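You operate a simulated robot arm through the tools that you are given. There is no shell and no other tool. Be economical: measure what you need, move in short steps, check, and stop when the job is done.

Carry out the task below with a simulated two-armed robot. There is one attempt and no reset: what you move stays moved.

JOB
Pick up the bottle labelled "rinse" from the top of the island bench with one hand, pass it to the other hand and put it on the top of the analyser bench. Set down upright: bottle.

Only the result counts: the job must be done as asked and must still hold three seconds after the hand-in. Knocking over, shifting, dropping, spilling or breaking anything else fails it.

ROBOT AND FRAMES
Two 7-joint arms with two-finger parallel grippers on one trunk, on a base that drives. Base frame: it is fixed to the floor where the robot stands at the start and does not move with it; the origin is under the middle of the robot, x ahead of it, y to its left, z up; the surface under the hand at the start is at about z = 0.76. Units: m, degrees, N and s.
The left shoulder is at the start at [0.05, 0.165, 1.055], the right one opposite. With the tool pointing down near the work surface each hand reaches from about 0.24 to 0.7 m from the robot's upright axis, wherever it stands, measured 20 degrees to its own side. Places, roughly: analyser bench [1.7, 1.8, 0.8]. Payload 3.91 kg a hand.
The TCP of each hand is the grasp point between the finger pads, 0.03 m short of the fingertips. In the tool frame z runs along the fingers and y along their closing line. Largest opening 0.11 m; finger width 0.02, thickness 0.01; the body of the gripper, 0.048 by 0.112 m, starts 0.055 m behind the TCP.
Orientation is told as [roll, pitch, yaw] about the base's x, y, z axes, in that order, counted from this pose: with the fingers straight down and closing along the base's y, the tool's x points along the base's -x, its y along +y and its z along -z.

CONTROLS
- The arms move only by the tool drive_tool. It takes "left_commands", "right_commands" or both (then of equal length, played together; a hand with none holds still); each is a list of rows, each a list of 7 numbers: the opening, from 0 (shut) to 1 (fully open), then the shift along the base's x, y, z in m, then the turn, a rotation vector about the base's x, y, z in degrees. In form: [[gripper, dx, dy, dz, wx, wy, wz], ...]. A call has 1 to 8 rows; each row shifts and turns the commanded pose from where the row before left it. A row lasts 0.2 s, in which the tool goes at most 0.05 m and 8.6 degrees; a call with a longer step from one row to the next is refused whole, and so is a gripper value outside its range. Where a pose cannot be reached the arm comes as near as it can. A force on the tool above 40 N (or 10 N above the force at the start of the call, whichever is more), or a blocked arm, ends the call early, and 0.2 s more pass. Each finger travels about 0.045 m/s and halts on what it meets, pressing with about 38 N; the grip force reading is that of the motor and also rises with nothing between the fingers. The clock runs only during rows and for 0.2 s after the last one: add rows that do not move to give the fingers time. It gives the time, the measured TCP pose, the force on the tool (base axes), the opening and the grip force at its end, in the units of the frame above (readings bear some noise), with the torque about the TCP (base axes, N m) and any sound that the robot's microphone picked up.
- Cameras (640 x 400 px; columns grow to the right, rows downward): "scene" is now at [0.107, 0.0358, 1.2175]; the picture's right is [0.42, -0.91, 0.00], its down [-0.58, -0.27, -0.77] and it looks along [0.70, 0.32, -0.64] (base axes); focal length 277 px, centre (320, 200). "left" rides on the left gripper at [0.073, -0.017, -0.103] in its tool frame; the picture's right is [0.23, 0.97, 0.00], its down [-0.76, 0.18, -0.62] and it looks along [-0.61, 0.14, 0.78] (tool axes); focal length 222 px, centre (320, 200). "right" rides on the right gripper at [0.072, 0.017, -0.103] in its tool frame; the picture's right is [-0.23, 0.97, 0.00], its down [-0.76, -0.18, -0.62] and it looks along [-0.61, -0.14, 0.78] (tool axes); focal length 222 px, centre (320, 200). There is no depth. A picture from a camera that has moved, and an enlarged one, comes with that camera's place and axes in the base frame and with its lens.
- snapshot(camera): a new picture of that camera. The clock stands still meanwhile.
- raise_lower(by): slides the trunk up (or, below 0, down) by that many m; the arms and the scene camera ride with it, the base frame stays. It gives what a move gives, with no picture.
- steer(legs): drives the robot by 1 to 6 legs, each [ahead, left, turn to the left] in m, m and degrees, along the robot's own axes; the way and the turn of a leg run together, so that a leg with both is an arc; at most 1.5 m and 180 degrees a leg. The arms and the cameras ride along, it lands a little off, and it stops where it bumps. It gives what a move gives.
- turn_head(pan, tilt): turns the head with the scene camera to pan (to the left, within 80 degrees either way) and tilt (down, from -29 to 69), counted from straight ahead of the robot. It gives what a move gives.
- inspect(camera, box): a new picture of the part [left, top, right, bottom] of that camera's present view, enlarged. The clock stands still meanwhile.
- close_job(): hands the job in; it is judged then, once.

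Go step by step. Nothing tells you exact positions but the pictures and the camera data: compare them with the known pose of the tool, close in by small moves and look again before you grip or let go. The budget is 120 turns and 100 pictures, counting those below and the enlarged ones. Unless the task says otherwise, let go and move clear before handing in, and close with one line.

The tools are called after "Request:" as a command line: name --argument value ..., lists and objects as JSON in quotes. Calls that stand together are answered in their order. drive_tool: Moves the arms, as the interface text tells. Its arguments: {"type":"object","properties":{"left_commands":{"type":"array","items":{"type":"array","items":{"type":"number"}}},"right_commands":{"type":"array","items":{"type":"array","items":{"type":"number"}}}},"required":[]} The other tools are called the same way: raise_lower (by) slides the trunk up or down; steer (legs) drives the base; turn_head (pan, tilt) turns the head that bears the scene camera; snapshot (camera) takes a picture; inspect (camera, box) takes an enlarged picture of a part of a camera's view; close_job () hands the job in.

At the start:

```text
clock: 0.0
left_ee_pos: [0.4248, 0.3914, 0.9819]
left_tcp_rot: [-0.1, 0.0, 0.1]
left_contact_force: [0.9, 0.3, 0.1]
left_ft_torque: [0.0, 0.01, 0.0]
left_opening: 0.1101
left_finger_force: 0.0
right_ee_pos: [0.4141, -0.0437, 1.0199]
right_tcp_rot: [0.0, 0.0, 0.0]
right_contact_force: [0.0, -0.8, 0.6]
right_ft_torque: [0.01, -0.03, 0.0]
right_opening: 0.1103
right_finger_force: 0.1
trunk travel left (down, up): [-0.275, 0.228]
robot x, y, heading: [0.0006, -0.0032, -0.2]
head pan, tilt: [24.7, 39.9]
```

scene: 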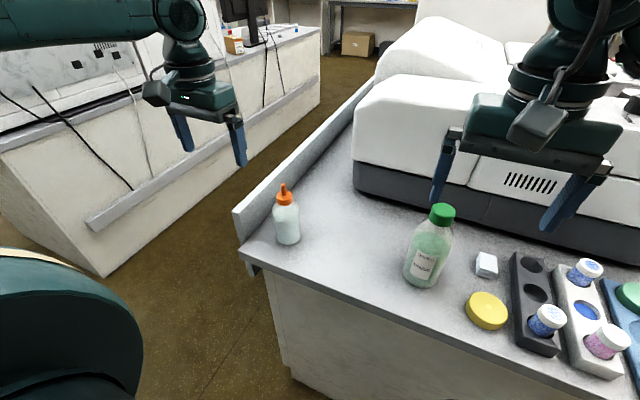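
right: 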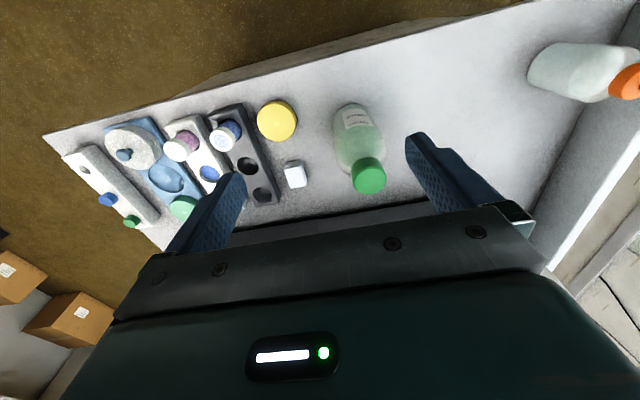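
left: 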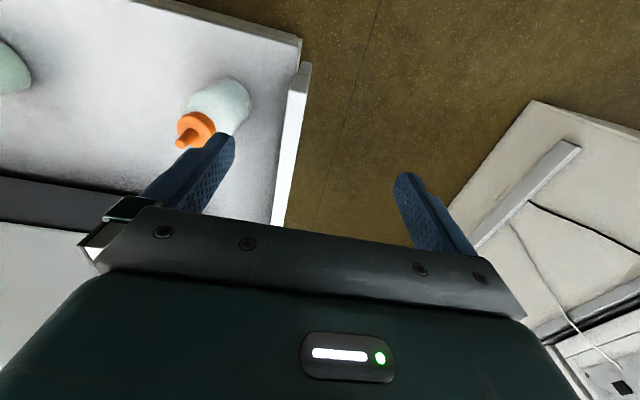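

I see a green-capped bottle with a label and an orange-capped bottle on the island bench. I'll read the label first and look at the surroundings.

Request:
inspect --camera "scene" --box '[380, 190, 480, 300]'

Request:
inspect --camera "scene" --box '[240, 170, 340, 260]'

Request:
inspect --camera "left" --box '[140, 60, 280, 160]'

```text
3.64 times, centred on (430, 245) of scene
camera zoom: at [0.107, 0.0358, 1.2175], right [0.42, -0.91, 0.0], down [-0.58, -0.27, -0.77], along [0.7, 0.32, -0.64], focal length 1009 px, centre (-80, 36)
```

zoom: 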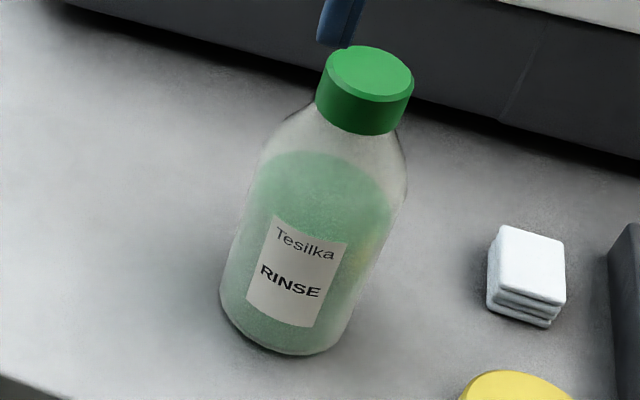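

```text
4.44 times, centred on (290, 215) of scene
camera zoom: at [0.107, 0.0358, 1.2175], right [0.42, -0.91, 0.0], down [-0.58, -0.27, -0.77], along [0.7, 0.32, -0.64], focal length 1233 px, centre (453, 133)
```

zoom: 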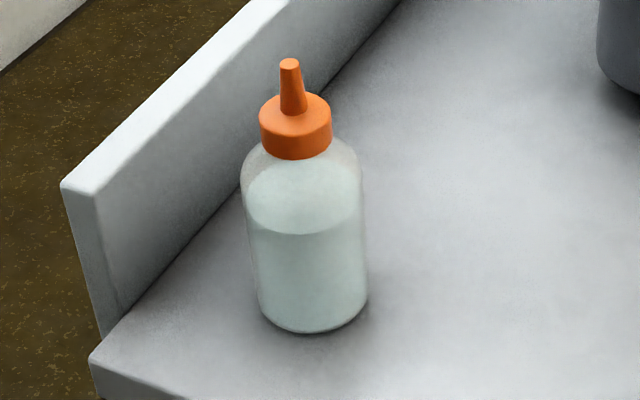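

```text
4.00 times, centred on (210, 110) of left
camera zoom: at [0.3517, 0.3745, 1.0851], right [-0.23, 0.97, 0.0], down [0.76, 0.18, 0.62], along [0.61, 0.14, -0.78], focal length 888 px, centre (760, 560)
```

zoom: 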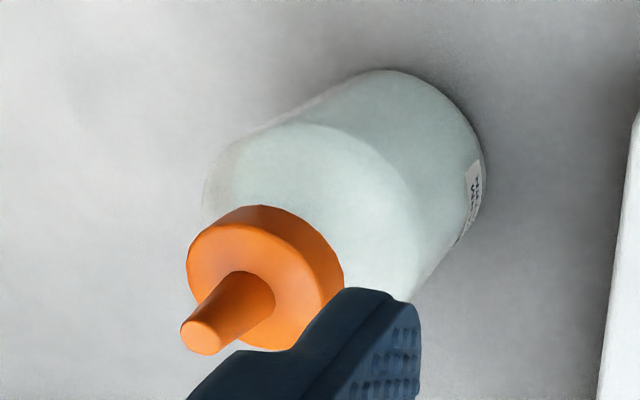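

The green-capped bottle is RINSE, standing at about (0.476, -0.007), with its cap top near z = 0.93. I'll hover the right hand over the cap and look again.

Request:
drive_tool --right_commands '[[1, 0.03, 0.02, -0.01, 0, 0, 0], [1, 0.031, 0.017, -0.015, 0, 0, 0], [1, 0, 0, 0, 0, 0, 0]]'

Request:
snapshot --camera "right"

Request:
snapshot --camera "scene"

```text
clock: 0.8
left_ee_pos: [0.4244, 0.3907, 0.9824]
left_tcp_rot: [0.0, 0.0, 0.0]
left_contact_force: [1.4, -0.4, -0.1]
left_ft_torque: [-0.02, -0.02, 0.04]
left_opening: 0.1098
left_finger_force: 0.1
right_ee_pos: [0.4767, -0.0062, 0.9938]
right_tcp_rot: [0.0, 0.0, 0.1]
right_contact_force: [0.1, 0.1, 0.4]
right_ft_torque: [0.01, -0.03, 0.0]
right_opening: 0.1101
right_finger_force: 0.1
trunk travel left (down, up): [-0.275, 0.228]
robot x, y, heading: [0.0023, -0.0019, -0.1]
head pan, tilt: [24.7, 39.9]
```

```text
93 pictures are left
camera right: at [0.4027, 0.0113, 1.0978], right [0.23, 0.97, 0.0], down [0.76, -0.18, 0.62], along [0.61, -0.14, -0.78], focal length 222 px, centre (320, 200)
```

right: 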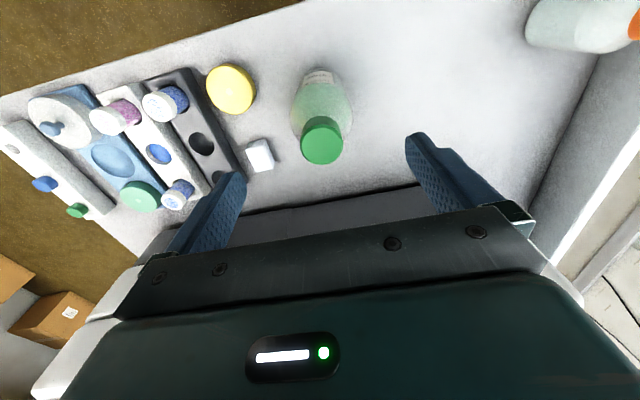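

```text
92 pictures are left
camera scene: at [0.107, 0.0357, 1.2175], right [0.42, -0.91, 0.0], down [-0.58, -0.27, -0.77], along [0.7, 0.32, -0.64], focal length 277 px, centre (320, 200)
```

scene: 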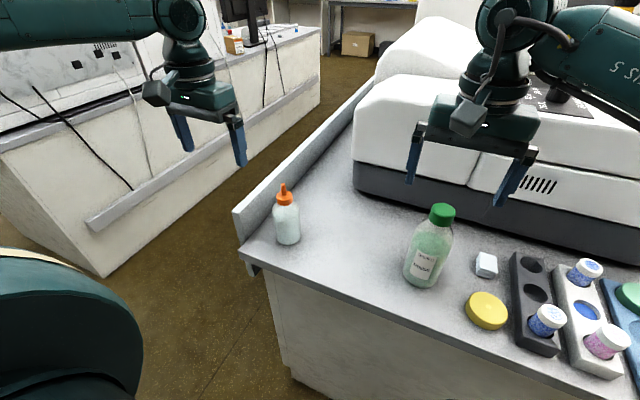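

Triangulation puts the cap centre at about (0.482, -0.005) with the top at z = 0.92. I'll lower the hand around the cap and check.

Request:
drive_tool --right_commands '[[1, 0.005, 0.0, -0.03, 0, 0, 0], [1, 0, 0.001, -0.03, 0, 0, 0], [1, 0, 0, 0, 0, 0, 0]]'

Request:
snapshot --camera "right"

Request:
inspect --camera "scene" --box '[360, 100, 560, 300]'

```text
clock: 1.6
left_ee_pos: [0.4243, 0.3906, 0.9813]
left_tcp_rot: [0.0, -0.1, 0.1]
left_contact_force: [-0.5, 0.6, 0.0]
left_ft_torque: [0.0, 0.02, 0.0]
left_opening: 0.11
left_finger_force: 0.0
right_ee_pos: [0.4806, -0.0032, 0.9348]
right_tcp_rot: [-0.1, 0.1, 0.0]
right_contact_force: [0.0, 0.1, -0.7]
right_ft_torque: [0.0, 0.04, 0.0]
right_opening: 0.1101
right_finger_force: 0.0
trunk travel left (down, up): [-0.275, 0.228]
robot x, y, heading: [0.0031, 0.0025, -0.2]
head pan, tilt: [24.7, 39.9]
```

```text
91 pictures are left
camera right: at [0.4074, 0.0135, 1.0393], right [0.23, 0.97, 0.0], down [0.76, -0.18, 0.62], along [0.61, -0.14, -0.78], focal length 222 px, centre (320, 200)
```

right: 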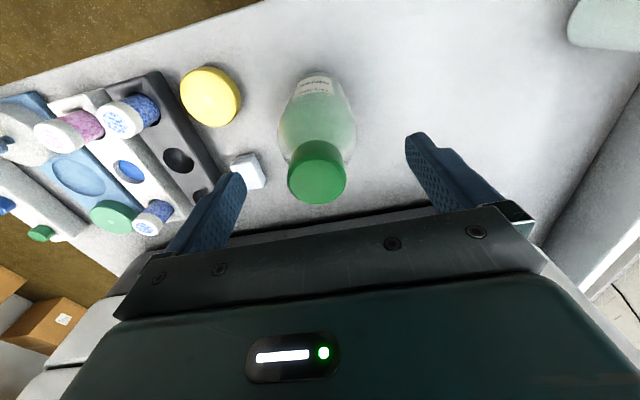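

```text
2.00 times, centred on (460, 200) of scene
camera zoom: at [0.107, 0.0358, 1.2175], right [0.42, -0.91, 0.0], down [-0.58, -0.27, -0.77], along [0.7, 0.32, -0.64], focal length 555 px, centre (40, 200)
```

zoom: 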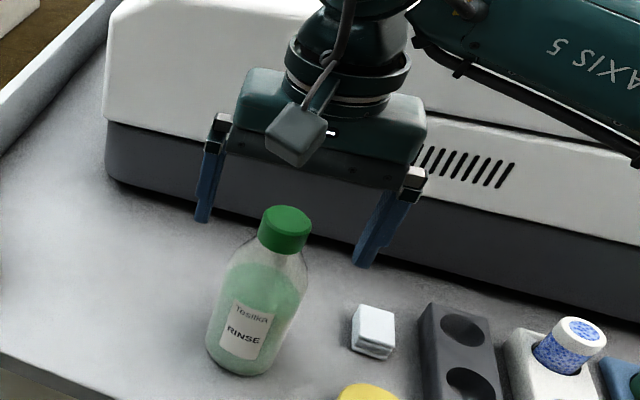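

The cap sits centred between the fingers, with its top about level with the TCP. I'll go down slightly and close.

Request:
drive_tool --right_commands '[[1, 0, -0.002, -0.008, 0, 0, 0], [0.6, 0, 0, 0, 0, 0, 0], [0.3, 0, 0, 0, 0, 0, 0], [0, 0, 0, 0, 0, 0, 0], [0, 0, 0, 0, 0, 0, 0], [0, 0, 0, 0, 0, 0, 0], [0, 0, 0, 0, 0, 0, 0], [0, 0, 0, 0, 0, 0, 0]]'

Request:
inspect --camera "scene" --box '[360, 100, 560, 300]'

```text
clock: 3.4
left_ee_pos: [0.4243, 0.3908, 0.9811]
left_tcp_rot: [-0.1, 0.1, 0.1]
left_contact_force: [0.2, 0.3, 0.6]
left_ft_torque: [0.02, 0.0, 0.02]
left_opening: 0.1098
left_finger_force: 0.1
right_ee_pos: [0.48, -0.0053, 0.9279]
right_tcp_rot: [0.0, 0.1, 0.1]
right_contact_force: [0.0, 1.5, 0.2]
right_ft_torque: [0.04, 0.0, 0.04]
right_opening: 0.0544
right_finger_force: 37.7
trunk travel left (down, up): [-0.275, 0.228]
robot x, y, heading: [-0.0015, 0.0031, -0.1]
head pan, tilt: [24.7, 39.9]
```

```text
2.00 times, centred on (460, 200) of scene
camera zoom: at [0.1071, 0.0359, 1.2175], right [0.42, -0.91, 0.0], down [-0.58, -0.27, -0.77], along [0.7, 0.32, -0.64], focal length 555 px, centre (40, 200)
```

zoom: 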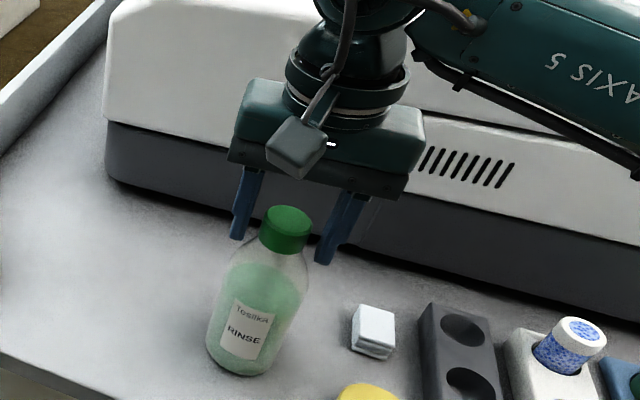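

The fingers halted at 0.054, on the shoulder of the bottle rather than the cap. I'll open a bit, rise about 12 mm and close on the cap itself.

Request:
drive_tool --right_commands '[[0.8, 0, 0, 0, 0, 0, 0], [0.8, 0, 0, 0, 0, 0, 0], [0.8, 0.001, 0, 0.012, 0, 0, 0], [0, 0, 0, 0, 0, 0, 0], [0, 0, 0, 0, 0, 0, 0], [0, 0, 0, 0, 0, 0, 0], [0, 0, 0, 0, 0, 0, 0], [0, 0, 0, 0, 0, 0, 0]]'

Request:
inspect --camera "scene" --box '[380, 130, 500, 250]'

Request:
inspect --camera "right" --box '[220, 60, 420, 260]'

```text
clock: 5.2
left_ee_pos: [0.4246, 0.3904, 0.982]
left_tcp_rot: [0.0, 0.1, 0.2]
left_contact_force: [0.9, -0.2, -1.2]
left_ft_torque: [-0.03, 0.01, 0.02]
left_opening: 0.11
left_finger_force: 0.2
right_ee_pos: [0.4804, -0.0067, 0.939]
right_tcp_rot: [0.1, 0.1, 0.0]
right_contact_force: [0.2, 0.5, 2.6]
right_ft_torque: [-0.01, 0.0, -0.01]
right_opening: 0.047
right_finger_force: 38.0
trunk travel left (down, up): [-0.275, 0.228]
robot x, y, heading: [-0.0013, -0.0009, -0.2]
head pan, tilt: [24.7, 39.9]
```

```text
3.33 times, centred on (440, 190) of scene
camera zoom: at [0.1069, 0.0359, 1.2175], right [0.42, -0.91, 0.0], down [-0.58, -0.27, -0.77], along [0.7, 0.32, -0.64], focal length 925 px, centre (-80, 233)
```

zoom: 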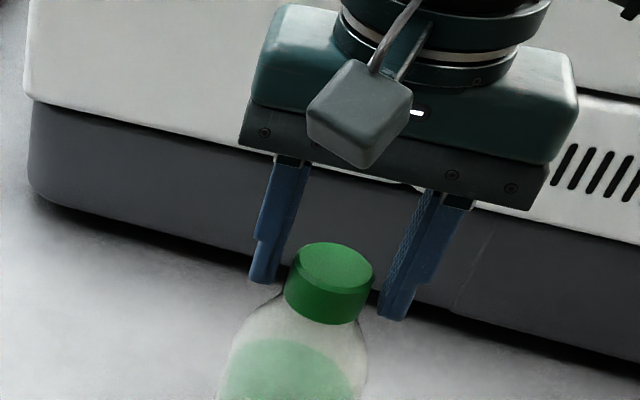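

```text
2.00 times, centred on (320, 160) of right
camera zoom: at [0.4084, 0.0108, 1.0435], right [0.23, 0.97, 0.0], down [0.76, -0.18, 0.62], along [0.61, -0.14, -0.78], focal length 444 px, centre (320, 280)
```

zoom: 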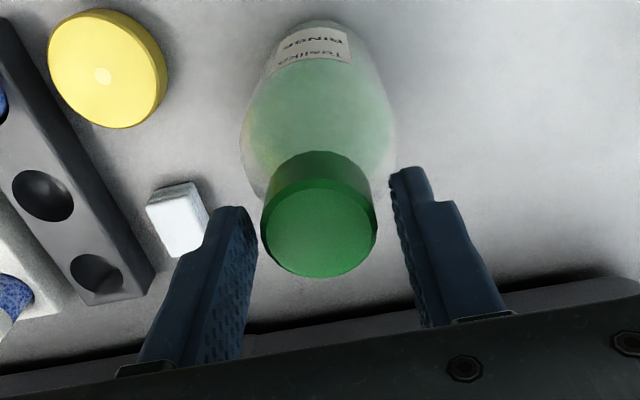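

The cap spans about z = 0.91 to 0.932 and the tips are still at the top of the shoulder. I'll rise another 9 mm and re-close.

Request:
drive_tool --right_commands '[[0.7, 0, 0, 0, 0, 0, 0], [0.7, 0, 0, 0, 0, 0, 0], [0.7, -0.002, 0, 0.009, 0, 0, 0], [0, 0, 0, 0, 0, 0, 0], [0, 0, 0, 0, 0, 0, 0], [0, 0, 0, 0, 0, 0, 0], [0, 0, 0, 0, 0, 0, 0], [0, 0, 0, 0, 0, 0, 0]]'

Request:
inspect --camera "scene" --box '[380, 130, 500, 250]'

Request:
inspect --camera "right" --box '[220, 60, 420, 260]'

```text
clock: 7.0
left_ee_pos: [0.4233, 0.3912, 0.982]
left_tcp_rot: [0.1, -0.1, 0.1]
left_contact_force: [0.3, 0.8, -0.4]
left_ft_torque: [-0.01, -0.02, 0.02]
left_opening: 0.1102
left_finger_force: 0.0
right_ee_pos: [0.4801, -0.0073, 0.9482]
right_tcp_rot: [-0.1, 0.0, -0.1]
right_contact_force: [0.2, 0.0, 2.2]
right_ft_torque: [-0.03, -0.07, 0.03]
right_opening: 0.042
right_finger_force: 37.7
trunk travel left (down, up): [-0.275, 0.228]
robot x, y, heading: [0.0001, -0.0024, -0.1]
head pan, tilt: [24.7, 39.9]
```

```text
3.33 times, centred on (440, 190) of scene
camera zoom: at [0.1069, 0.0359, 1.2175], right [0.42, -0.91, 0.0], down [-0.58, -0.27, -0.77], along [0.7, 0.32, -0.64], focal length 925 px, centre (-80, 233)
```

zoom: 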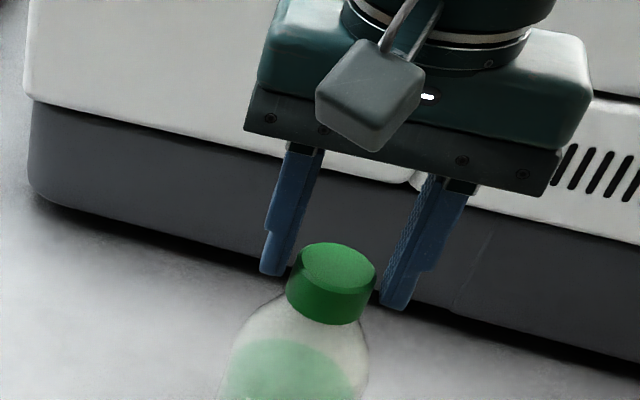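

```text
2.00 times, centred on (320, 160) of right
camera zoom: at [0.4063, 0.0101, 1.052], right [0.23, 0.97, 0.0], down [0.76, -0.18, 0.62], along [0.61, -0.14, -0.78], focal length 444 px, centre (320, 280)
```

zoom: 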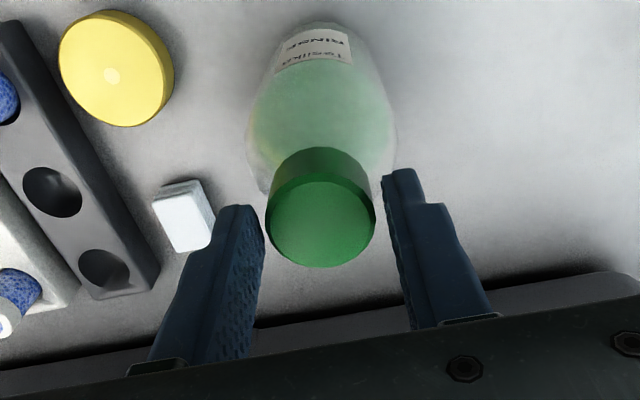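

The opening is now 0.042, which matches the cap diameter, so the grip is on the cap. I'll lift 2 cm as a test.

Request:
drive_tool --right_commands '[[0, 0, 0, 0.005, 0, 0, 0], [0, 0, 0, 0.007, 0, 0, 0], [0, 0, 0, 0.008, 0, 0, 0], [0, 0, 0, 0, 0, 0, 0]]'

Request:
inspect --camera "scene" --box '[360, 100, 560, 300]'

```text
clock: 8.0
left_ee_pos: [0.4249, 0.3908, 0.9809]
left_tcp_rot: [0.0, 0.0, 0.1]
left_contact_force: [-0.5, 1.2, 1.0]
left_ft_torque: [0.01, 0.02, 0.0]
left_opening: 0.1099
left_finger_force: 0.0
right_ee_pos: [0.4799, -0.0072, 0.967]
right_tcp_rot: [0.0, 0.0, 0.0]
right_contact_force: [0.5, -0.2, -3.5]
right_ft_torque: [0.0, 0.0, 0.01]
right_opening: 0.0421
right_finger_force: 38.0
trunk travel left (down, up): [-0.275, 0.228]
robot x, y, heading: [-0.0007, -0.0004, 0.0]
head pan, tilt: [24.7, 39.9]
```

```text
2.00 times, centred on (460, 200) of scene
camera zoom: at [0.1073, 0.0358, 1.2174], right [0.42, -0.91, 0.0], down [-0.58, -0.27, -0.77], along [0.7, 0.32, -0.64], focal length 555 px, centre (40, 200)
```

zoom: 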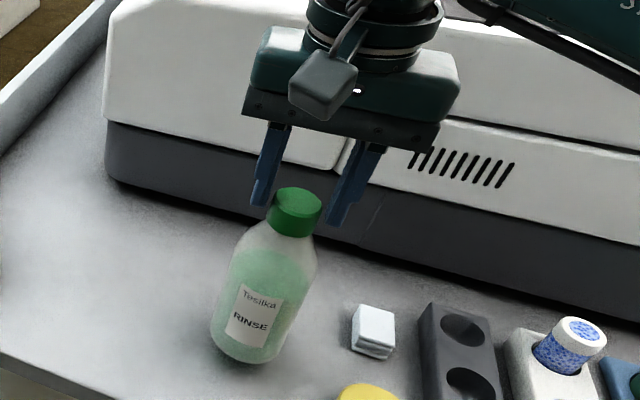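

The whole bottle comes up, so the cap holds. I'll lift further and shift toward the middle with the right hand, while pitching the left hand for a body grasp from the side.

Request:
drive_tool --left_commands '[[1, 0, 0, 0.012, 0, -8.33, 0], [1, 0, 0, 0.012, 0, -8.33, 0], [1, 0, 0, 0.012, 0, -8.33, 0], [1, 0, 0, 0.012, 0, -8.33, 0], [1, 0, 0, 0.012, 0, -8.33, 0], [1, 0, 0, 0.012, 0, -8.33, 0], [1, 0, 0, 0, 0, 0, 0]]' --right_commands '[[0, 0, 0, 0.02, 0, 0, 0], [0, -0.002, 0.013, 0.02, 0, 0, 0], [0, -0.002, 0.013, 0.02, 0, 0, 0], [0, -0.002, 0.013, 0.02, 0, 0, 0], [0, -0.002, 0.013, 0.02, 0, 0, 0], [0, -0.002, 0.013, 0.02, 0, 0, 0], [0, 0, 0, 0, 0, 0, 0]]'

Request:
drive_tool --left_commands '[[1, 0, 0, 0, 0, 0, -7.5], [1, 0, 0, 0, 0, 0, -7.5], [1, 0, 0, 0, 0, 0, -7.5], [1, 0, 0, 0, 0, 0, -7.5], [1, 0, 0, 0, 0, 0, -7.5], [1, 0, 0, 0, 0, 0, -7.5], [1, 0, 0, 0, 0, 0, 0]]'

Request:
snapshot --camera "scene"

Request:
snapshot --camera "left"

```text
clock: 9.6
left_ee_pos: [0.4241, 0.3909, 1.0549]
left_tcp_rot: [0.0, -50.2, 0.1]
left_contact_force: [-0.7, 0.2, -0.7]
left_ft_torque: [0.0, 0.0, 0.03]
left_opening: 0.11
left_finger_force: 0.0
right_ee_pos: [0.4708, 0.0577, 1.0881]
right_tcp_rot: [0.0, 0.1, -0.1]
right_contact_force: [0.2, 0.4, -2.9]
right_ft_torque: [0.01, 0.0, 0.02]
right_opening: 0.0422
right_finger_force: 38.4
trunk travel left (down, up): [-0.275, 0.228]
robot x, y, heading: [0.0027, 0.001, 0.1]
head pan, tilt: [24.7, 39.9]
```

```text
clock: 11.2
left_ee_pos: [0.425, 0.3907, 1.0536]
left_tcp_rot: [-0.1, -50.0, -45.0]
left_contact_force: [-0.3, -0.1, 0.1]
left_ft_torque: [0.0, 0.0, 0.0]
left_opening: 0.1097
left_finger_force: 0.1
right_ee_pos: [0.4706, 0.0579, 1.0881]
right_tcp_rot: [0.0, 0.1, 0.0]
right_contact_force: [0.4, 0.5, -3.4]
right_ft_torque: [0.0, 0.02, -0.03]
right_opening: 0.0415
right_finger_force: 38.2
trunk travel left (down, up): [-0.275, 0.228]
robot x, y, heading: [-0.0003, 0.0007, 0.2]
head pan, tilt: [24.7, 39.9]
```

```text
83 pictures are left
camera scene: at [0.1072, 0.0358, 1.2175], right [0.42, -0.91, 0.0], down [-0.58, -0.27, -0.77], along [0.7, 0.32, -0.64], focal length 277 px, centre (320, 200)
```

scene: 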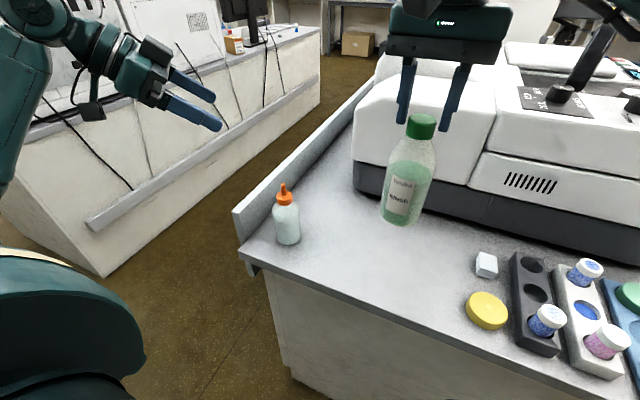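

```text
82 pictures are left
camera left: at [0.3236, 0.4684, 1.0649], right [0.59, 0.79, -0.18], down [0.14, 0.12, 0.98], along [0.8, -0.6, -0.04], focal length 222 px, centre (320, 200)
```

left: 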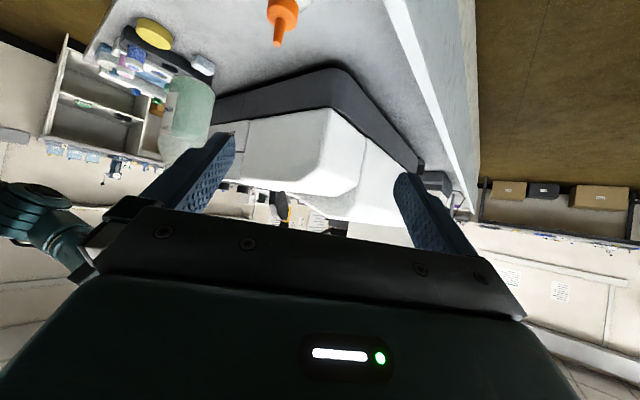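

The bottle hangs vertically at about (0.471, 0.058), bottom near z = 0.90. I'll move the left hand to a pre-grasp 13 cm back along its approach.

Request:
drive_tool --left_commands '[[1, -0.0042, -0.04375, 0, 0, 0, 0], [1, -0.0042, -0.04375, 0, 0, 0, 0], [1, -0.0042, -0.04375, 0, 0, 0, 0], [1, -0.0042, -0.04375, 0, 0, 0, 0], [1, -0.0042, -0.04375, 0, 0, 0, 0], [1, -0.0042, -0.04375, 0, 0, 0, 0], [1, 0, 0, 0, 0, 0, 0]]'

Request:
snapshot --camera "scene"

Request:
snapshot --camera "left"

```text
clock: 12.8
left_ee_pos: [0.4025, 0.1275, 1.0541]
left_tcp_rot: [0.0, -50.0, -44.9]
left_contact_force: [0.7, 0.6, 0.1]
left_ft_torque: [0.01, 0.01, 0.0]
left_opening: 0.1101
left_finger_force: 0.1
right_ee_pos: [0.4711, 0.0578, 1.0873]
right_tcp_rot: [0.1, 0.1, 0.1]
right_contact_force: [-0.5, 0.4, -2.6]
right_ft_torque: [-0.01, 0.03, 0.01]
right_opening: 0.0417
right_finger_force: 37.8
trunk travel left (down, up): [-0.275, 0.228]
robot x, y, heading: [0.0022, -0.0018, -0.2]
head pan, tilt: [24.7, 39.9]
```

```text
81 pictures are left
camera scene: at [0.1072, 0.0359, 1.2175], right [0.42, -0.91, 0.0], down [-0.58, -0.27, -0.77], along [0.7, 0.32, -0.64], focal length 277 px, centre (320, 200)
```

scene: 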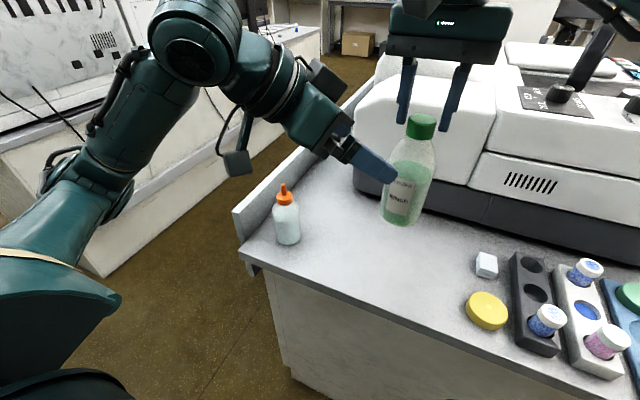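

```text
80 pictures are left
camera left: at [0.3005, 0.2048, 1.0654], right [0.58, 0.79, -0.17], down [0.13, 0.12, 0.98], along [0.8, -0.6, -0.04], focal length 222 px, centre (320, 200)
```

left: 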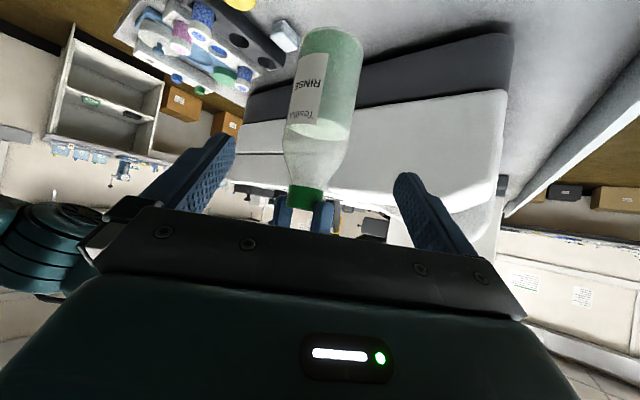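

The bottle is centred between the left fingers. I'll advance most of the way and check.

Request:
drive_tool --left_commands '[[1, 0.017, -0.0174, -0.021, 0, 0, 0], [1, 0.017, -0.0174, -0.021, 0, 0, 0], [1, 0.017, -0.0174, -0.021, 0, 0, 0], [1, 0, 0, 0, 0, 0, 0]]'

Request:
snapshot --camera "left"

Request:
inspect --camera "scene" --box '[320, 90, 480, 250]'

```text
clock: 13.8
left_ee_pos: [0.4526, 0.0771, 0.99]
left_tcp_rot: [-0.1, -50.0, -45.0]
left_contact_force: [-0.4, 0.2, 0.4]
left_ft_torque: [0.0, -0.01, 0.02]
left_opening: 0.11
left_finger_force: 0.0
right_ee_pos: [0.4697, 0.057, 1.088]
right_tcp_rot: [0.0, 0.0, 0.0]
right_contact_force: [0.4, 0.6, -2.7]
right_ft_torque: [0.01, 0.02, -0.02]
right_opening: 0.0415
right_finger_force: 38.1
trunk travel left (down, up): [-0.275, 0.228]
robot x, y, heading: [-0.0009, 0.0051, -0.0]
head pan, tilt: [24.7, 39.9]
```

```text
79 pictures are left
camera left: at [0.351, 0.155, 1.001], right [0.58, 0.79, -0.17], down [0.13, 0.12, 0.98], along [0.8, -0.6, -0.04], focal length 222 px, centre (320, 200)
```

left: 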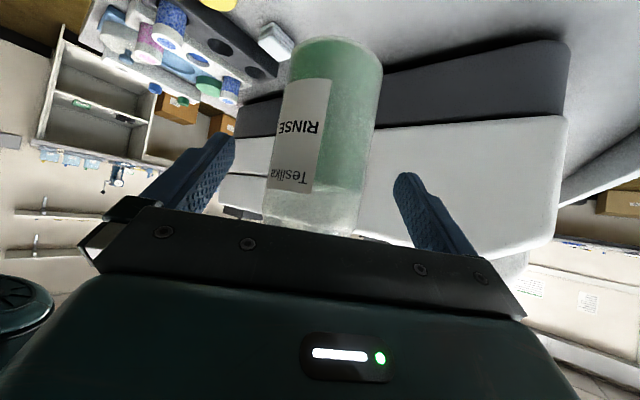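

```text
2.50 times, centred on (400, 170) of scene
camera zoom: at [0.1072, 0.0359, 1.2175], right [0.42, -0.91, 0.0], down [-0.58, -0.27, -0.77], along [0.7, 0.32, -0.64], focal length 694 px, centre (120, 275)
```

zoom: 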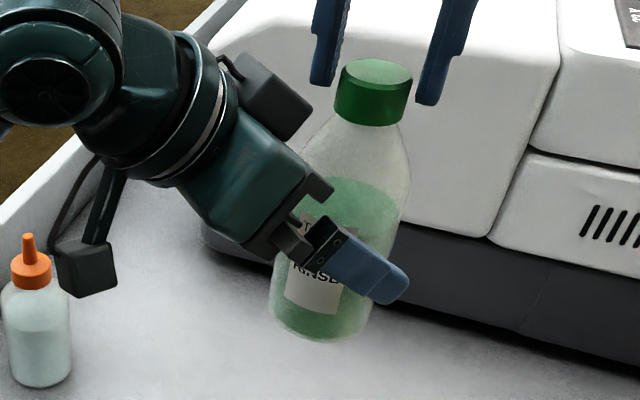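

The centring is good. I'll advance another 1.5 cm, keeping the palm clear of the bottle, and close the left hand on the body.

Request:
drive_tool --left_commands '[[1, 0.0085, -0.0085, -0.01, 0, 0, 0], [1, 0, 0, 0, 0, 0, 0], [0.5, 0, 0, 0, 0, 0, 0], [0.3, 0, 0, 0, 0, 0, 0], [0, 0, 0, 0, 0, 0, 0], [0, 0, 0, 0, 0, 0, 0], [0, 0, 0, 0, 0, 0, 0]]'

Request:
snapshot --camera "left"

Request:
inspect --camera "scene" --box '[320, 90, 480, 250]'

```text
clock: 15.4
left_ee_pos: [0.4605, 0.0696, 0.9805]
left_tcp_rot: [-0.1, -50.0, -44.8]
left_contact_force: [1.7, 0.9, 0.8]
left_ft_torque: [-0.02, -0.07, -0.18]
left_opening: 0.064
left_finger_force: 38.0
right_ee_pos: [0.4706, 0.0578, 1.0877]
right_tcp_rot: [0.0, 0.0, 0.0]
right_contact_force: [-0.4, -0.7, -2.4]
right_ft_torque: [-0.07, 0.16, 0.2]
right_opening: 0.0415
right_finger_force: 38.5
trunk travel left (down, up): [-0.275, 0.228]
robot x, y, heading: [-0.003, -0.002, -0.1]
head pan, tilt: [24.7, 39.9]
```

```text
77 pictures are left
camera left: at [0.3596, 0.146, 0.9913], right [0.58, 0.79, -0.17], down [0.14, 0.12, 0.98], along [0.8, -0.6, -0.04], focal length 222 px, centre (320, 200)
```

left: 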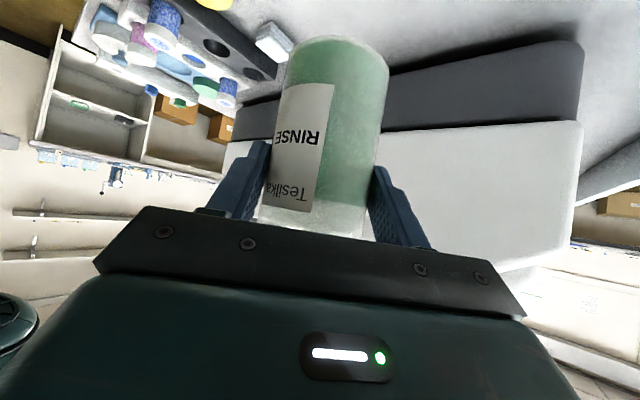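

```text
2.50 times, centred on (400, 170) of scene
camera zoom: at [0.1073, 0.0359, 1.2175], right [0.42, -0.91, 0.0], down [-0.58, -0.27, -0.77], along [0.7, 0.32, -0.64], focal length 694 px, centre (120, 275)
```

zoom: 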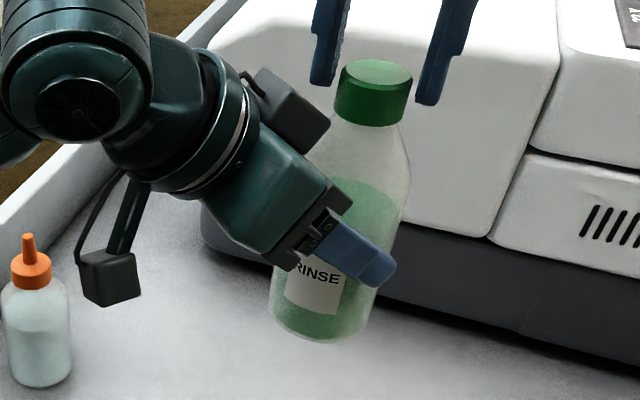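

The left grip closed at 0.064 on the body with symmetric contact. I'll open the right hand and raise it clear.

Request:
drive_tool --left_commands '[[0, 0, 0, 0, 0, 0, 0], [0, 0, 0, 0, 0, 0, 0], [0, 0, 0, 0, 0, 0, 0], [0, 0, 0, 0, 0, 0, 0], [0, 0, 0, 0, 0, 0, 0], [0, 0, 0, 0, 0, 0, 0]]' --right_commands '[[0.6, 0, 0, 0, 0, 0, 0], [0.8, 0, 0, 0, 0, 0, 0], [0.8, 0, 0, 0, 0, 0, 0], [0.8, 0, 0, 0.02, 0, 0, 0], [0.8, 0, 0, 0.03, 0, 0, 0], [0.8, 0, 0, 0.0, 0, 0, 0]]'

Request:
snapshot --camera "scene"

```text
clock: 16.8
left_ee_pos: [0.4608, 0.0678, 0.98]
left_tcp_rot: [-0.1, -50.0, -44.9]
left_contact_force: [-0.5, 0.5, -0.2]
left_ft_torque: [0.05, 0.03, -0.03]
left_opening: 0.064
left_finger_force: 38.0
right_ee_pos: [0.4689, 0.0558, 1.1374]
right_tcp_rot: [-0.1, 0.0, 0.0]
right_contact_force: [-0.4, 0.4, 0.4]
right_ft_torque: [0.02, 0.0, -0.04]
right_opening: 0.0879
right_finger_force: 0.1
trunk travel left (down, up): [-0.275, 0.228]
robot x, y, heading: [0.0012, 0.0023, -0.0]
head pan, tilt: [24.7, 39.9]
```

```text
75 pictures are left
camera scene: at [0.1073, 0.0358, 1.2174], right [0.42, -0.91, 0.0], down [-0.58, -0.27, -0.77], along [0.7, 0.32, -0.64], focal length 277 px, centre (320, 200)
```

scene: 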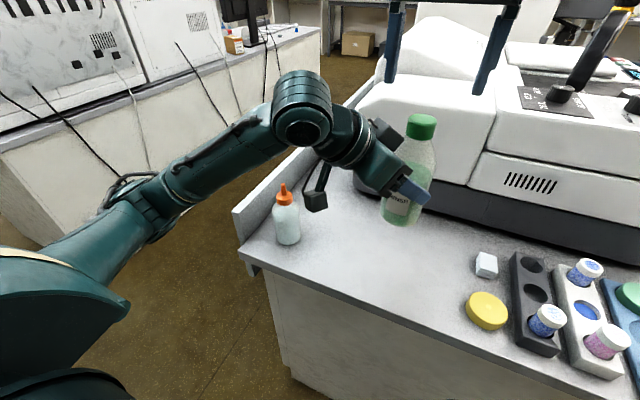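

The left hand holds the bottle alone, upright. I'll tuck both hands back toward the robot, then turn the head to look at the analyser bench.

Request:
drive_tool --left_commands '[[0, 0, 0, 0.02, 0, 0, 0], [0, 0, 0.02, 0.02, 0, 0, 0], [0, -0.01, 0.03, 0.01, 0, 0, 0], [0, -0.01, 0.03, 0.01, 0, 0, 0], [0, -0.01, 0.03, 0, 0, 0, 0], [0, 0, 0.02, 0, 0, 0, 0], [0, 0, 0, 0, 0, 0, 0]]' --right_commands '[[0.8, 0, -0.01, 0.03, 0, 0, 0], [0.8, 0, -0.03, 0.02, 0, 0, 0], [0.8, -0.01, -0.04, 0, 0, 0, 0], [0.8, -0.02, -0.04, 0, 0, 0, 0], [0.8, -0.02, -0.04, -0.01, 0, 0, 0], [0.8, -0.02, -0.03, -0.02, 0, 0, 0], [0.8, 0, 0, 0, 0, 0, 0]]'

Request:
turn_head --pan 60 --tilt 20

Request:
snapshot --camera "scene"

Request:
snapshot --camera "left"

```text
clock: 18.4
left_ee_pos: [0.4301, 0.198, 1.0397]
left_tcp_rot: [-0.1, -50.1, -44.9]
left_contact_force: [0.9, 0.6, -2.3]
left_ft_torque: [0.01, -0.01, 0.02]
left_opening: 0.0641
left_finger_force: 37.9
right_ee_pos: [0.3986, -0.1332, 1.1591]
right_tcp_rot: [-0.1, 0.1, 0.0]
right_contact_force: [-0.5, -0.3, -1.0]
right_ft_torque: [-0.03, 0.0, 0.01]
right_opening: 0.0879
right_finger_force: 0.0
trunk travel left (down, up): [-0.275, 0.228]
robot x, y, heading: [-0.0021, -0.0025, -0.3]
head pan, tilt: [24.7, 39.9]
```

```text
clock: 19.4
left_ee_pos: [0.4302, 0.1975, 1.0397]
left_tcp_rot: [-0.2, -50.0, -44.8]
left_contact_force: [0.3, -0.3, -3.4]
left_ft_torque: [0.02, 0.01, 0.0]
left_opening: 0.0639
left_finger_force: 38.1
right_ee_pos: [0.3984, -0.1323, 1.1584]
right_tcp_rot: [0.0, 0.0, 0.0]
right_contact_force: [0.7, 0.3, -0.3]
right_ft_torque: [-0.02, 0.02, 0.0]
right_opening: 0.0879
right_finger_force: 0.2
trunk travel left (down, up): [-0.275, 0.228]
robot x, y, heading: [-0.0012, 0.0045, -0.2]
head pan, tilt: [60.0, 20.0]
```

```text
74 pictures are left
camera scene: at [0.0766, 0.081, 1.2486], right [0.87, -0.5, 0.0], down [-0.17, -0.3, -0.94], along [0.47, 0.81, -0.34], focal length 277 px, centre (320, 200)
```

scene: 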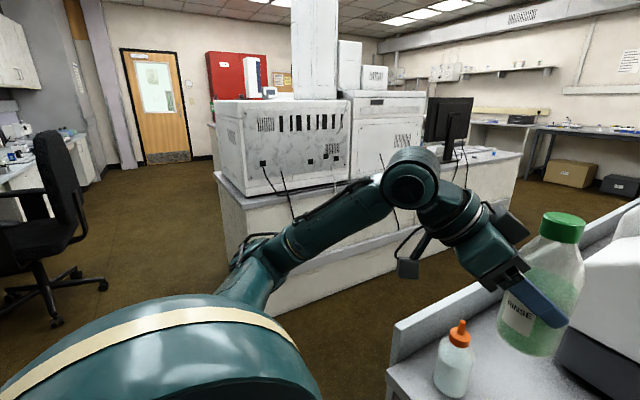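

```text
73 pictures are left
camera left: at [0.3285, 0.2745, 1.0508], right [0.58, 0.79, -0.17], down [0.13, 0.12, 0.98], along [0.8, -0.6, -0.04], focal length 222 px, centre (320, 200)
```

left: 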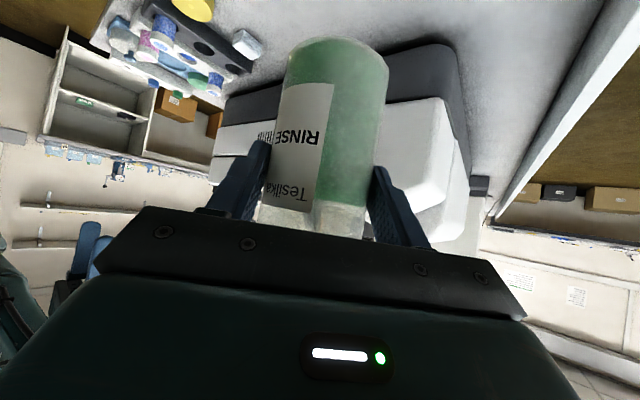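

The bottle is securely held. I'll look closer at the analyser bench for free space.

Request:
inspect --camera "scene" --box '[200, 80, 540, 300]'

Request:
inspect --camera "scene" --box '[400, 80, 540, 200]'

```text
1.82 times, centred on (370, 190) of scene
camera zoom: at [0.0766, 0.081, 1.2486], right [0.87, -0.5, 0.0], down [-0.17, -0.3, -0.94], along [0.47, 0.81, -0.34], focal length 504 px, centre (229, 218)
```

zoom: 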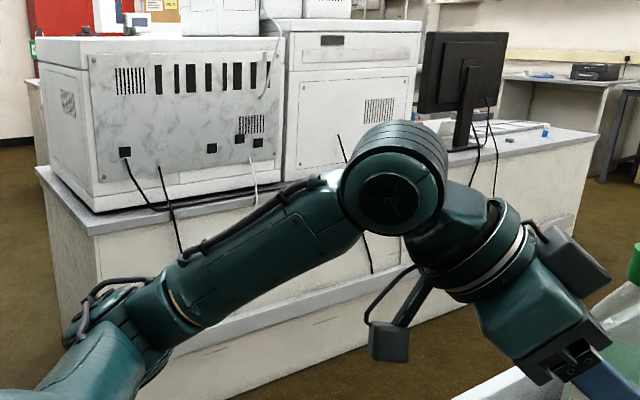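

```text
3.33 times, centred on (470, 140) of scene
camera zoom: at [0.0766, 0.081, 1.2486], right [0.87, -0.5, 0.0], down [-0.17, -0.3, -0.94], along [0.47, 0.81, -0.34], focal length 925 px, centre (-180, 400)
```

zoom: 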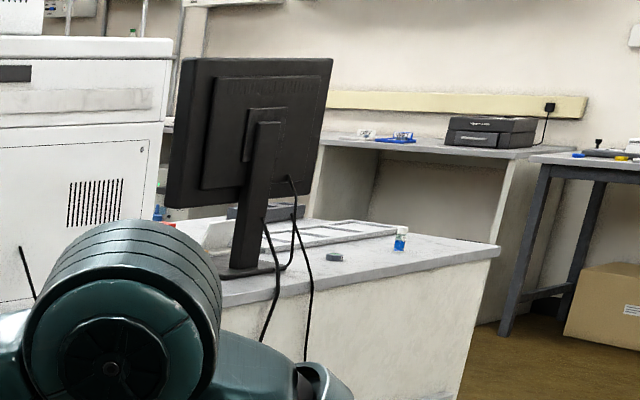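

The analyser bench's front edge runs at about y = 1.24, from x = 0.35 to 2.75. Machines fill x = 0.4 to 1.65, a monitor stands near (2.0, 1.42), and the right end has free space around (2.45, 1.35). I'll back out slightly and slide left to line up with the aisle.

Request:
steer --legs '[[-0.2, 0, 0], [0, 0.8, 0]]'

Request:
turn_head --pan 0 --tilt 30

Request:
snapshot --camera "scene"

```text
clock: 20.6
left_ee_pos: [0.3432, 0.1965, 1.0382]
left_tcp_rot: [-0.3, -49.8, -44.7]
left_contact_force: [0.8, 0.5, -2.9]
left_ft_torque: [0.04, 0.04, -0.01]
left_opening: 0.0642
left_finger_force: 38.2
right_ee_pos: [0.3133, -0.1343, 1.1587]
right_tcp_rot: [0.0, 0.0, -0.1]
right_contact_force: [0.4, -0.3, -0.4]
right_ft_torque: [0.05, 0.02, -0.02]
right_opening: 0.0881
right_finger_force: 0.0
trunk travel left (down, up): [-0.275, 0.228]
robot x, y, heading: [-0.0834, 0.0005, 0.0]
head pan, tilt: [60.0, 20.0]
stopped in leg 1: the robot was blocked; the commanded pose is now the measured one
```

```text
clock: 21.9
left_ee_pos: [0.3442, 0.197, 1.0395]
left_tcp_rot: [-0.1, -49.9, -44.9]
left_contact_force: [0.1, 0.6, -2.2]
left_ft_torque: [0.02, 0.06, -0.01]
left_opening: 0.0641
left_finger_force: 37.9
right_ee_pos: [0.3123, -0.1337, 1.1578]
right_tcp_rot: [0.0, 0.0, 0.0]
right_contact_force: [0.0, 0.2, 0.0]
right_ft_torque: [0.01, -0.01, 0.0]
right_opening: 0.0882
right_finger_force: 0.0
trunk travel left (down, up): [-0.275, 0.228]
robot x, y, heading: [-0.0864, -0.001, 0.1]
head pan, tilt: [0.0, 30.0]
```

```text
70 pictures are left
camera scene: at [0.0339, 0.0004, 1.2326], right [0.0, -1.0, 0.0], down [-0.5, 0.0, -0.87], along [0.87, 0.0, -0.5], focal length 277 px, centre (320, 200)
```

scene: 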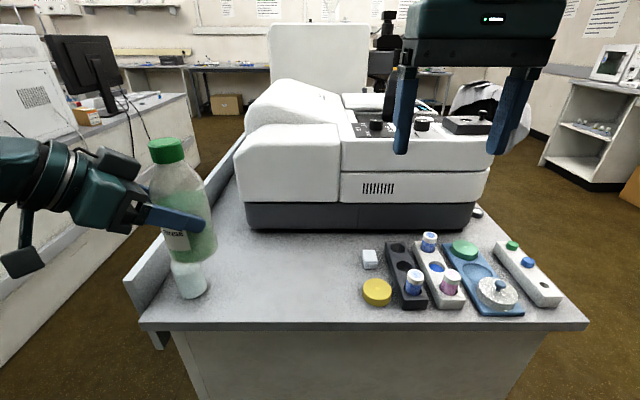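

Something behind blocked the reverse after 8 cm, so I won't back any further. I'll check the left side before sliding.

Request:
turn_head --pan 80 --tilt 40

Request:
snapshot --camera "scene"

Request:
turn_head --pan -80 --tilt 40

Request:
snapshot --camera "scene"

```text
clock: 23.4
left_ee_pos: [0.3432, 0.197, 1.0402]
left_tcp_rot: [-0.1, -50.0, -45.0]
left_contact_force: [0.8, 0.0, -3.2]
left_ft_torque: [0.0, 0.04, 0.01]
left_opening: 0.064
left_finger_force: 37.7
right_ee_pos: [0.3132, -0.1331, 1.1577]
right_tcp_rot: [0.0, 0.0, 0.0]
right_contact_force: [-0.1, 0.7, -0.2]
right_ft_torque: [0.0, -0.03, -0.01]
right_opening: 0.0878
right_finger_force: 0.0
trunk travel left (down, up): [-0.275, 0.228]
robot x, y, heading: [-0.0907, 0.0014, -0.1]
head pan, tilt: [80.0, 40.0]
```

```text
69 pictures are left
camera scene: at [-0.0416, 0.0841, 1.2173], right [0.98, -0.17, 0.0], down [-0.11, -0.63, -0.77], along [0.13, 0.75, -0.64], focal length 277 px, centre (320, 200)
```

scene: 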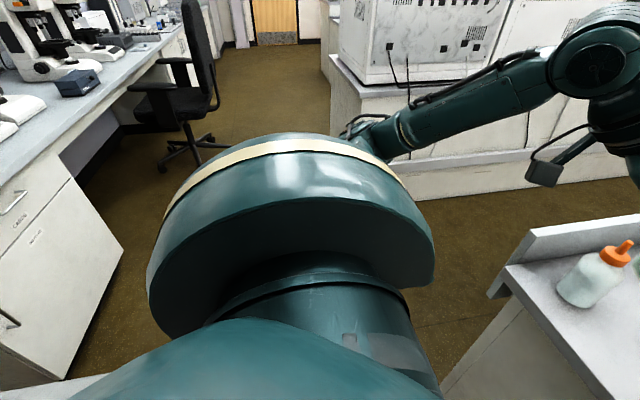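

```text
clock: 25.9
left_ee_pos: [0.343, 0.1968, 1.0402]
left_tcp_rot: [-0.3, -49.9, -44.9]
left_contact_force: [-0.6, 0.4, -3.0]
left_ft_torque: [0.01, 0.05, -0.02]
left_opening: 0.0639
left_finger_force: 37.9
right_ee_pos: [0.3117, -0.1338, 1.158]
right_tcp_rot: [0.1, 0.0, -0.2]
right_contact_force: [-0.3, -0.9, -0.2]
right_ft_torque: [0.01, 0.04, 0.04]
right_opening: 0.0881
right_finger_force: 0.1
trunk travel left (down, up): [-0.275, 0.228]
robot x, y, heading: [-0.0874, 0.0012, -0.2]
head pan, tilt: [-80.0, 40.0]
```

```text
68 pictures are left
camera scene: at [-0.0418, -0.0834, 1.2173], right [-0.98, -0.17, 0.0], down [-0.11, 0.63, -0.77], along [0.13, -0.75, -0.64], focal length 277 px, centre (320, 200)
```

scene: 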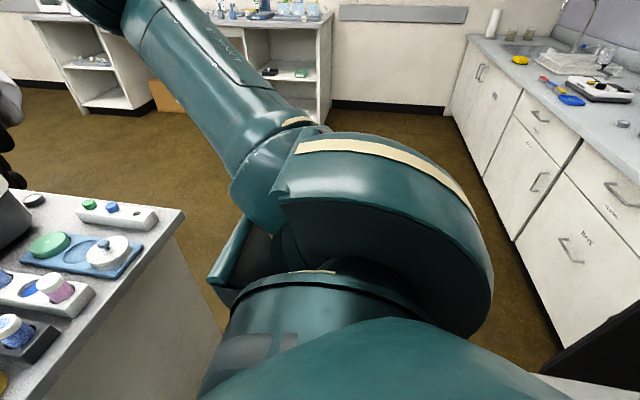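

Only the fixed wall bench is behind, and the floor to the left is clear. I'll slide left 0.8 m.

Request:
steer --legs '[[0.03, 0, 0], [0, 0.8, 0]]'

Request:
turn_head --pan 0 --tilt 40

Request:
snapshot --camera "scene"

```text
clock: 33.7
left_ee_pos: [0.3689, 1.0042, 1.0392]
left_tcp_rot: [-0.2, -49.9, -44.4]
left_contact_force: [-0.3, 0.8, -2.9]
left_ft_torque: [0.04, 0.04, -0.02]
left_opening: 0.0643
left_finger_force: 37.6
right_ee_pos: [0.3414, 0.6734, 1.1577]
right_tcp_rot: [0.0, 0.0, 0.4]
right_contact_force: [-0.7, 0.0, -0.4]
right_ft_torque: [0.01, 0.05, 0.02]
right_opening: 0.0882
right_finger_force: 0.0
trunk travel left (down, up): [-0.275, 0.228]
robot x, y, heading: [-0.0576, 0.8005, 0.3]
head pan, tilt: [-80.0, 40.0]
```

```text
clock: 35.3
left_ee_pos: [0.3687, 1.0034, 1.04]
left_tcp_rot: [-0.1, -49.9, -44.3]
left_contact_force: [0.3, 0.9, -3.4]
left_ft_torque: [0.04, 0.0, 0.0]
left_opening: 0.0641
left_finger_force: 37.7
right_ee_pos: [0.3399, 0.6733, 1.1585]
right_tcp_rot: [0.1, -0.1, 0.2]
right_contact_force: [-0.7, 0.7, 0.0]
right_ft_torque: [0.01, 0.0, 0.0]
right_opening: 0.088
right_finger_force: 0.0
trunk travel left (down, up): [-0.275, 0.228]
robot x, y, heading: [-0.0614, 0.802, 0.5]
head pan, tilt: [0.0, 40.0]
```

```text
67 pictures are left
camera scene: at [0.0554, 0.8048, 1.2173], right [0.01, -1.0, 0.0], down [-0.64, 0.0, -0.77], along [0.77, 0.0, -0.64], focal length 277 px, centre (320, 200)
```

scene: 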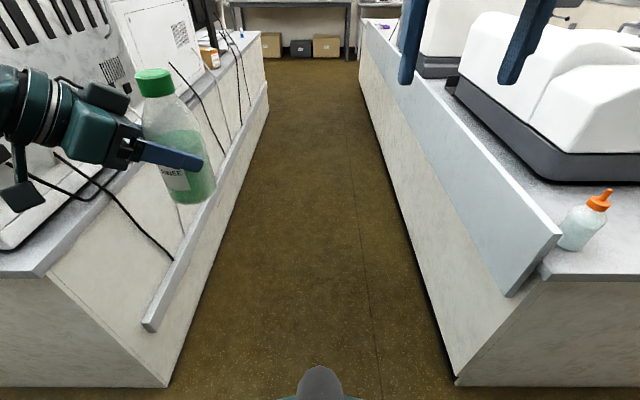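

The aisle is clear, roughly from y = 0.43 to 1.25 between the edges. I'll bring both hands forward and inward so the elbows don't stick out, then check where the elbow is.

Request:
drive_tool --left_commands '[[0, 0.032, -0.025, 0, 0, 0, 0], [0, 0.032, -0.025, 0, 0, 0, 0], [0, 0.032, -0.025, 0, 0, 0, 0], [0, 0.032, -0.025, 0, 0, 0, 0], [0, 0.032, -0.025, 0, 0, 0, 0], [0, 0.032, -0.025, 0, 0, 0, 0], [0, 0, 0, 0, 0, 0, 0]]' --right_commands '[[0.8, 0.03, -0.005, 0, 0, 0, 0], [0.8, 0.03, -0.005, 0, 0, 0, 0], [0.8, 0.03, -0.005, 0, 0, 0, 0], [0.8, 0.03, -0.005, 0, 0, 0, 0], [0.8, 0.03, -0.005, 0, 0, 0, 0], [0.8, 0.03, -0.005, 0, 0, 0, 0], [0.8, 0, 0, 0, 0, 0, 0]]'

Request:
turn_head --pan 50 --tilt 35

Request:
snapshot --camera "scene"

Request:
turn_head --pan -50 --tilt 35

Request:
snapshot --camera "scene"

```text
clock: 36.9
left_ee_pos: [0.5602, 0.8534, 1.0393]
left_tcp_rot: [-0.1, -49.9, -44.5]
left_contact_force: [0.8, -0.2, -3.5]
left_ft_torque: [0.03, 0.01, -0.01]
left_opening: 0.064
left_finger_force: 37.5
right_ee_pos: [0.5186, 0.6405, 1.1596]
right_tcp_rot: [0.0, -0.1, 0.5]
right_contact_force: [0.4, 0.3, -0.1]
right_ft_torque: [0.03, 0.02, -0.02]
right_opening: 0.0881
right_finger_force: 0.2
trunk travel left (down, up): [-0.275, 0.228]
robot x, y, heading: [-0.0583, 0.8018, 0.6]
head pan, tilt: [0.0, 40.0]
```

```text
clock: 38.0
left_ee_pos: [0.561, 0.854, 1.0399]
left_tcp_rot: [-0.2, -49.9, -44.4]
left_contact_force: [-0.8, 0.5, -3.6]
left_ft_torque: [0.04, 0.0, 0.0]
left_opening: 0.0644
left_finger_force: 38.0
right_ee_pos: [0.52, 0.6414, 1.159]
right_tcp_rot: [0.0, -0.2, 0.3]
right_contact_force: [0.4, -0.2, 0.6]
right_ft_torque: [0.02, 0.02, -0.04]
right_opening: 0.088
right_finger_force: 0.1
trunk travel left (down, up): [-0.275, 0.228]
robot x, y, heading: [-0.0577, 0.8045, 0.2]
head pan, tilt: [50.0, 35.0]
```

```text
66 pictures are left
camera scene: at [0.0267, 0.872, 1.2248], right [0.77, -0.64, 0.0], down [-0.37, -0.44, -0.82], along [0.52, 0.63, -0.57], focal length 277 px, centre (320, 200)
```

scene: 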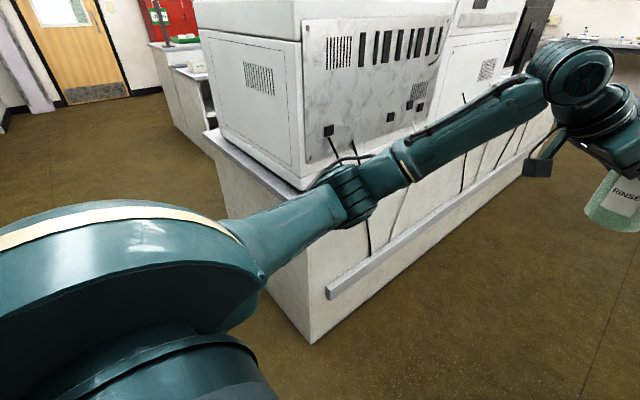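

```text
clock: 39.8
left_ee_pos: [0.5601, 0.854, 1.0404]
left_tcp_rot: [-0.2, -49.9, -44.4]
left_contact_force: [0.3, 0.3, -3.1]
left_ft_torque: [0.01, -0.01, 0.0]
left_opening: 0.064
left_finger_force: 37.9
right_ee_pos: [0.5203, 0.6409, 1.1586]
right_tcp_rot: [0.0, -0.1, 0.4]
right_contact_force: [0.3, 0.8, -0.4]
right_ft_torque: [0.0, -0.01, -0.03]
right_opening: 0.088
right_finger_force: 0.1
trunk travel left (down, up): [-0.275, 0.228]
robot x, y, heading: [-0.0594, 0.8046, 0.2]
head pan, tilt: [-50.0, 35.0]
```

```text
65 pictures are left
camera scene: at [0.0276, 0.7372, 1.2248], right [-0.76, -0.65, 0.0], down [-0.37, 0.44, -0.82], along [0.53, -0.62, -0.57], focal length 277 px, centre (320, 200)
```

scene: 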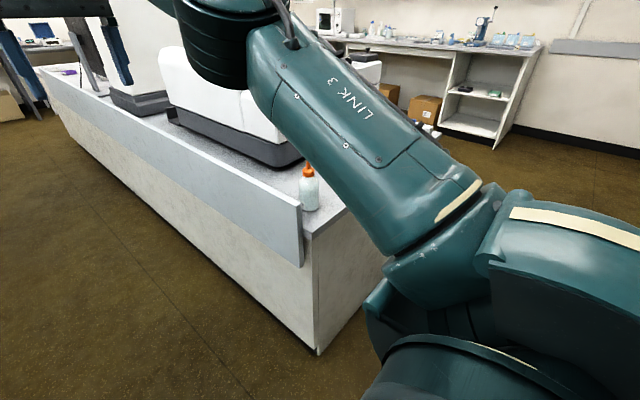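

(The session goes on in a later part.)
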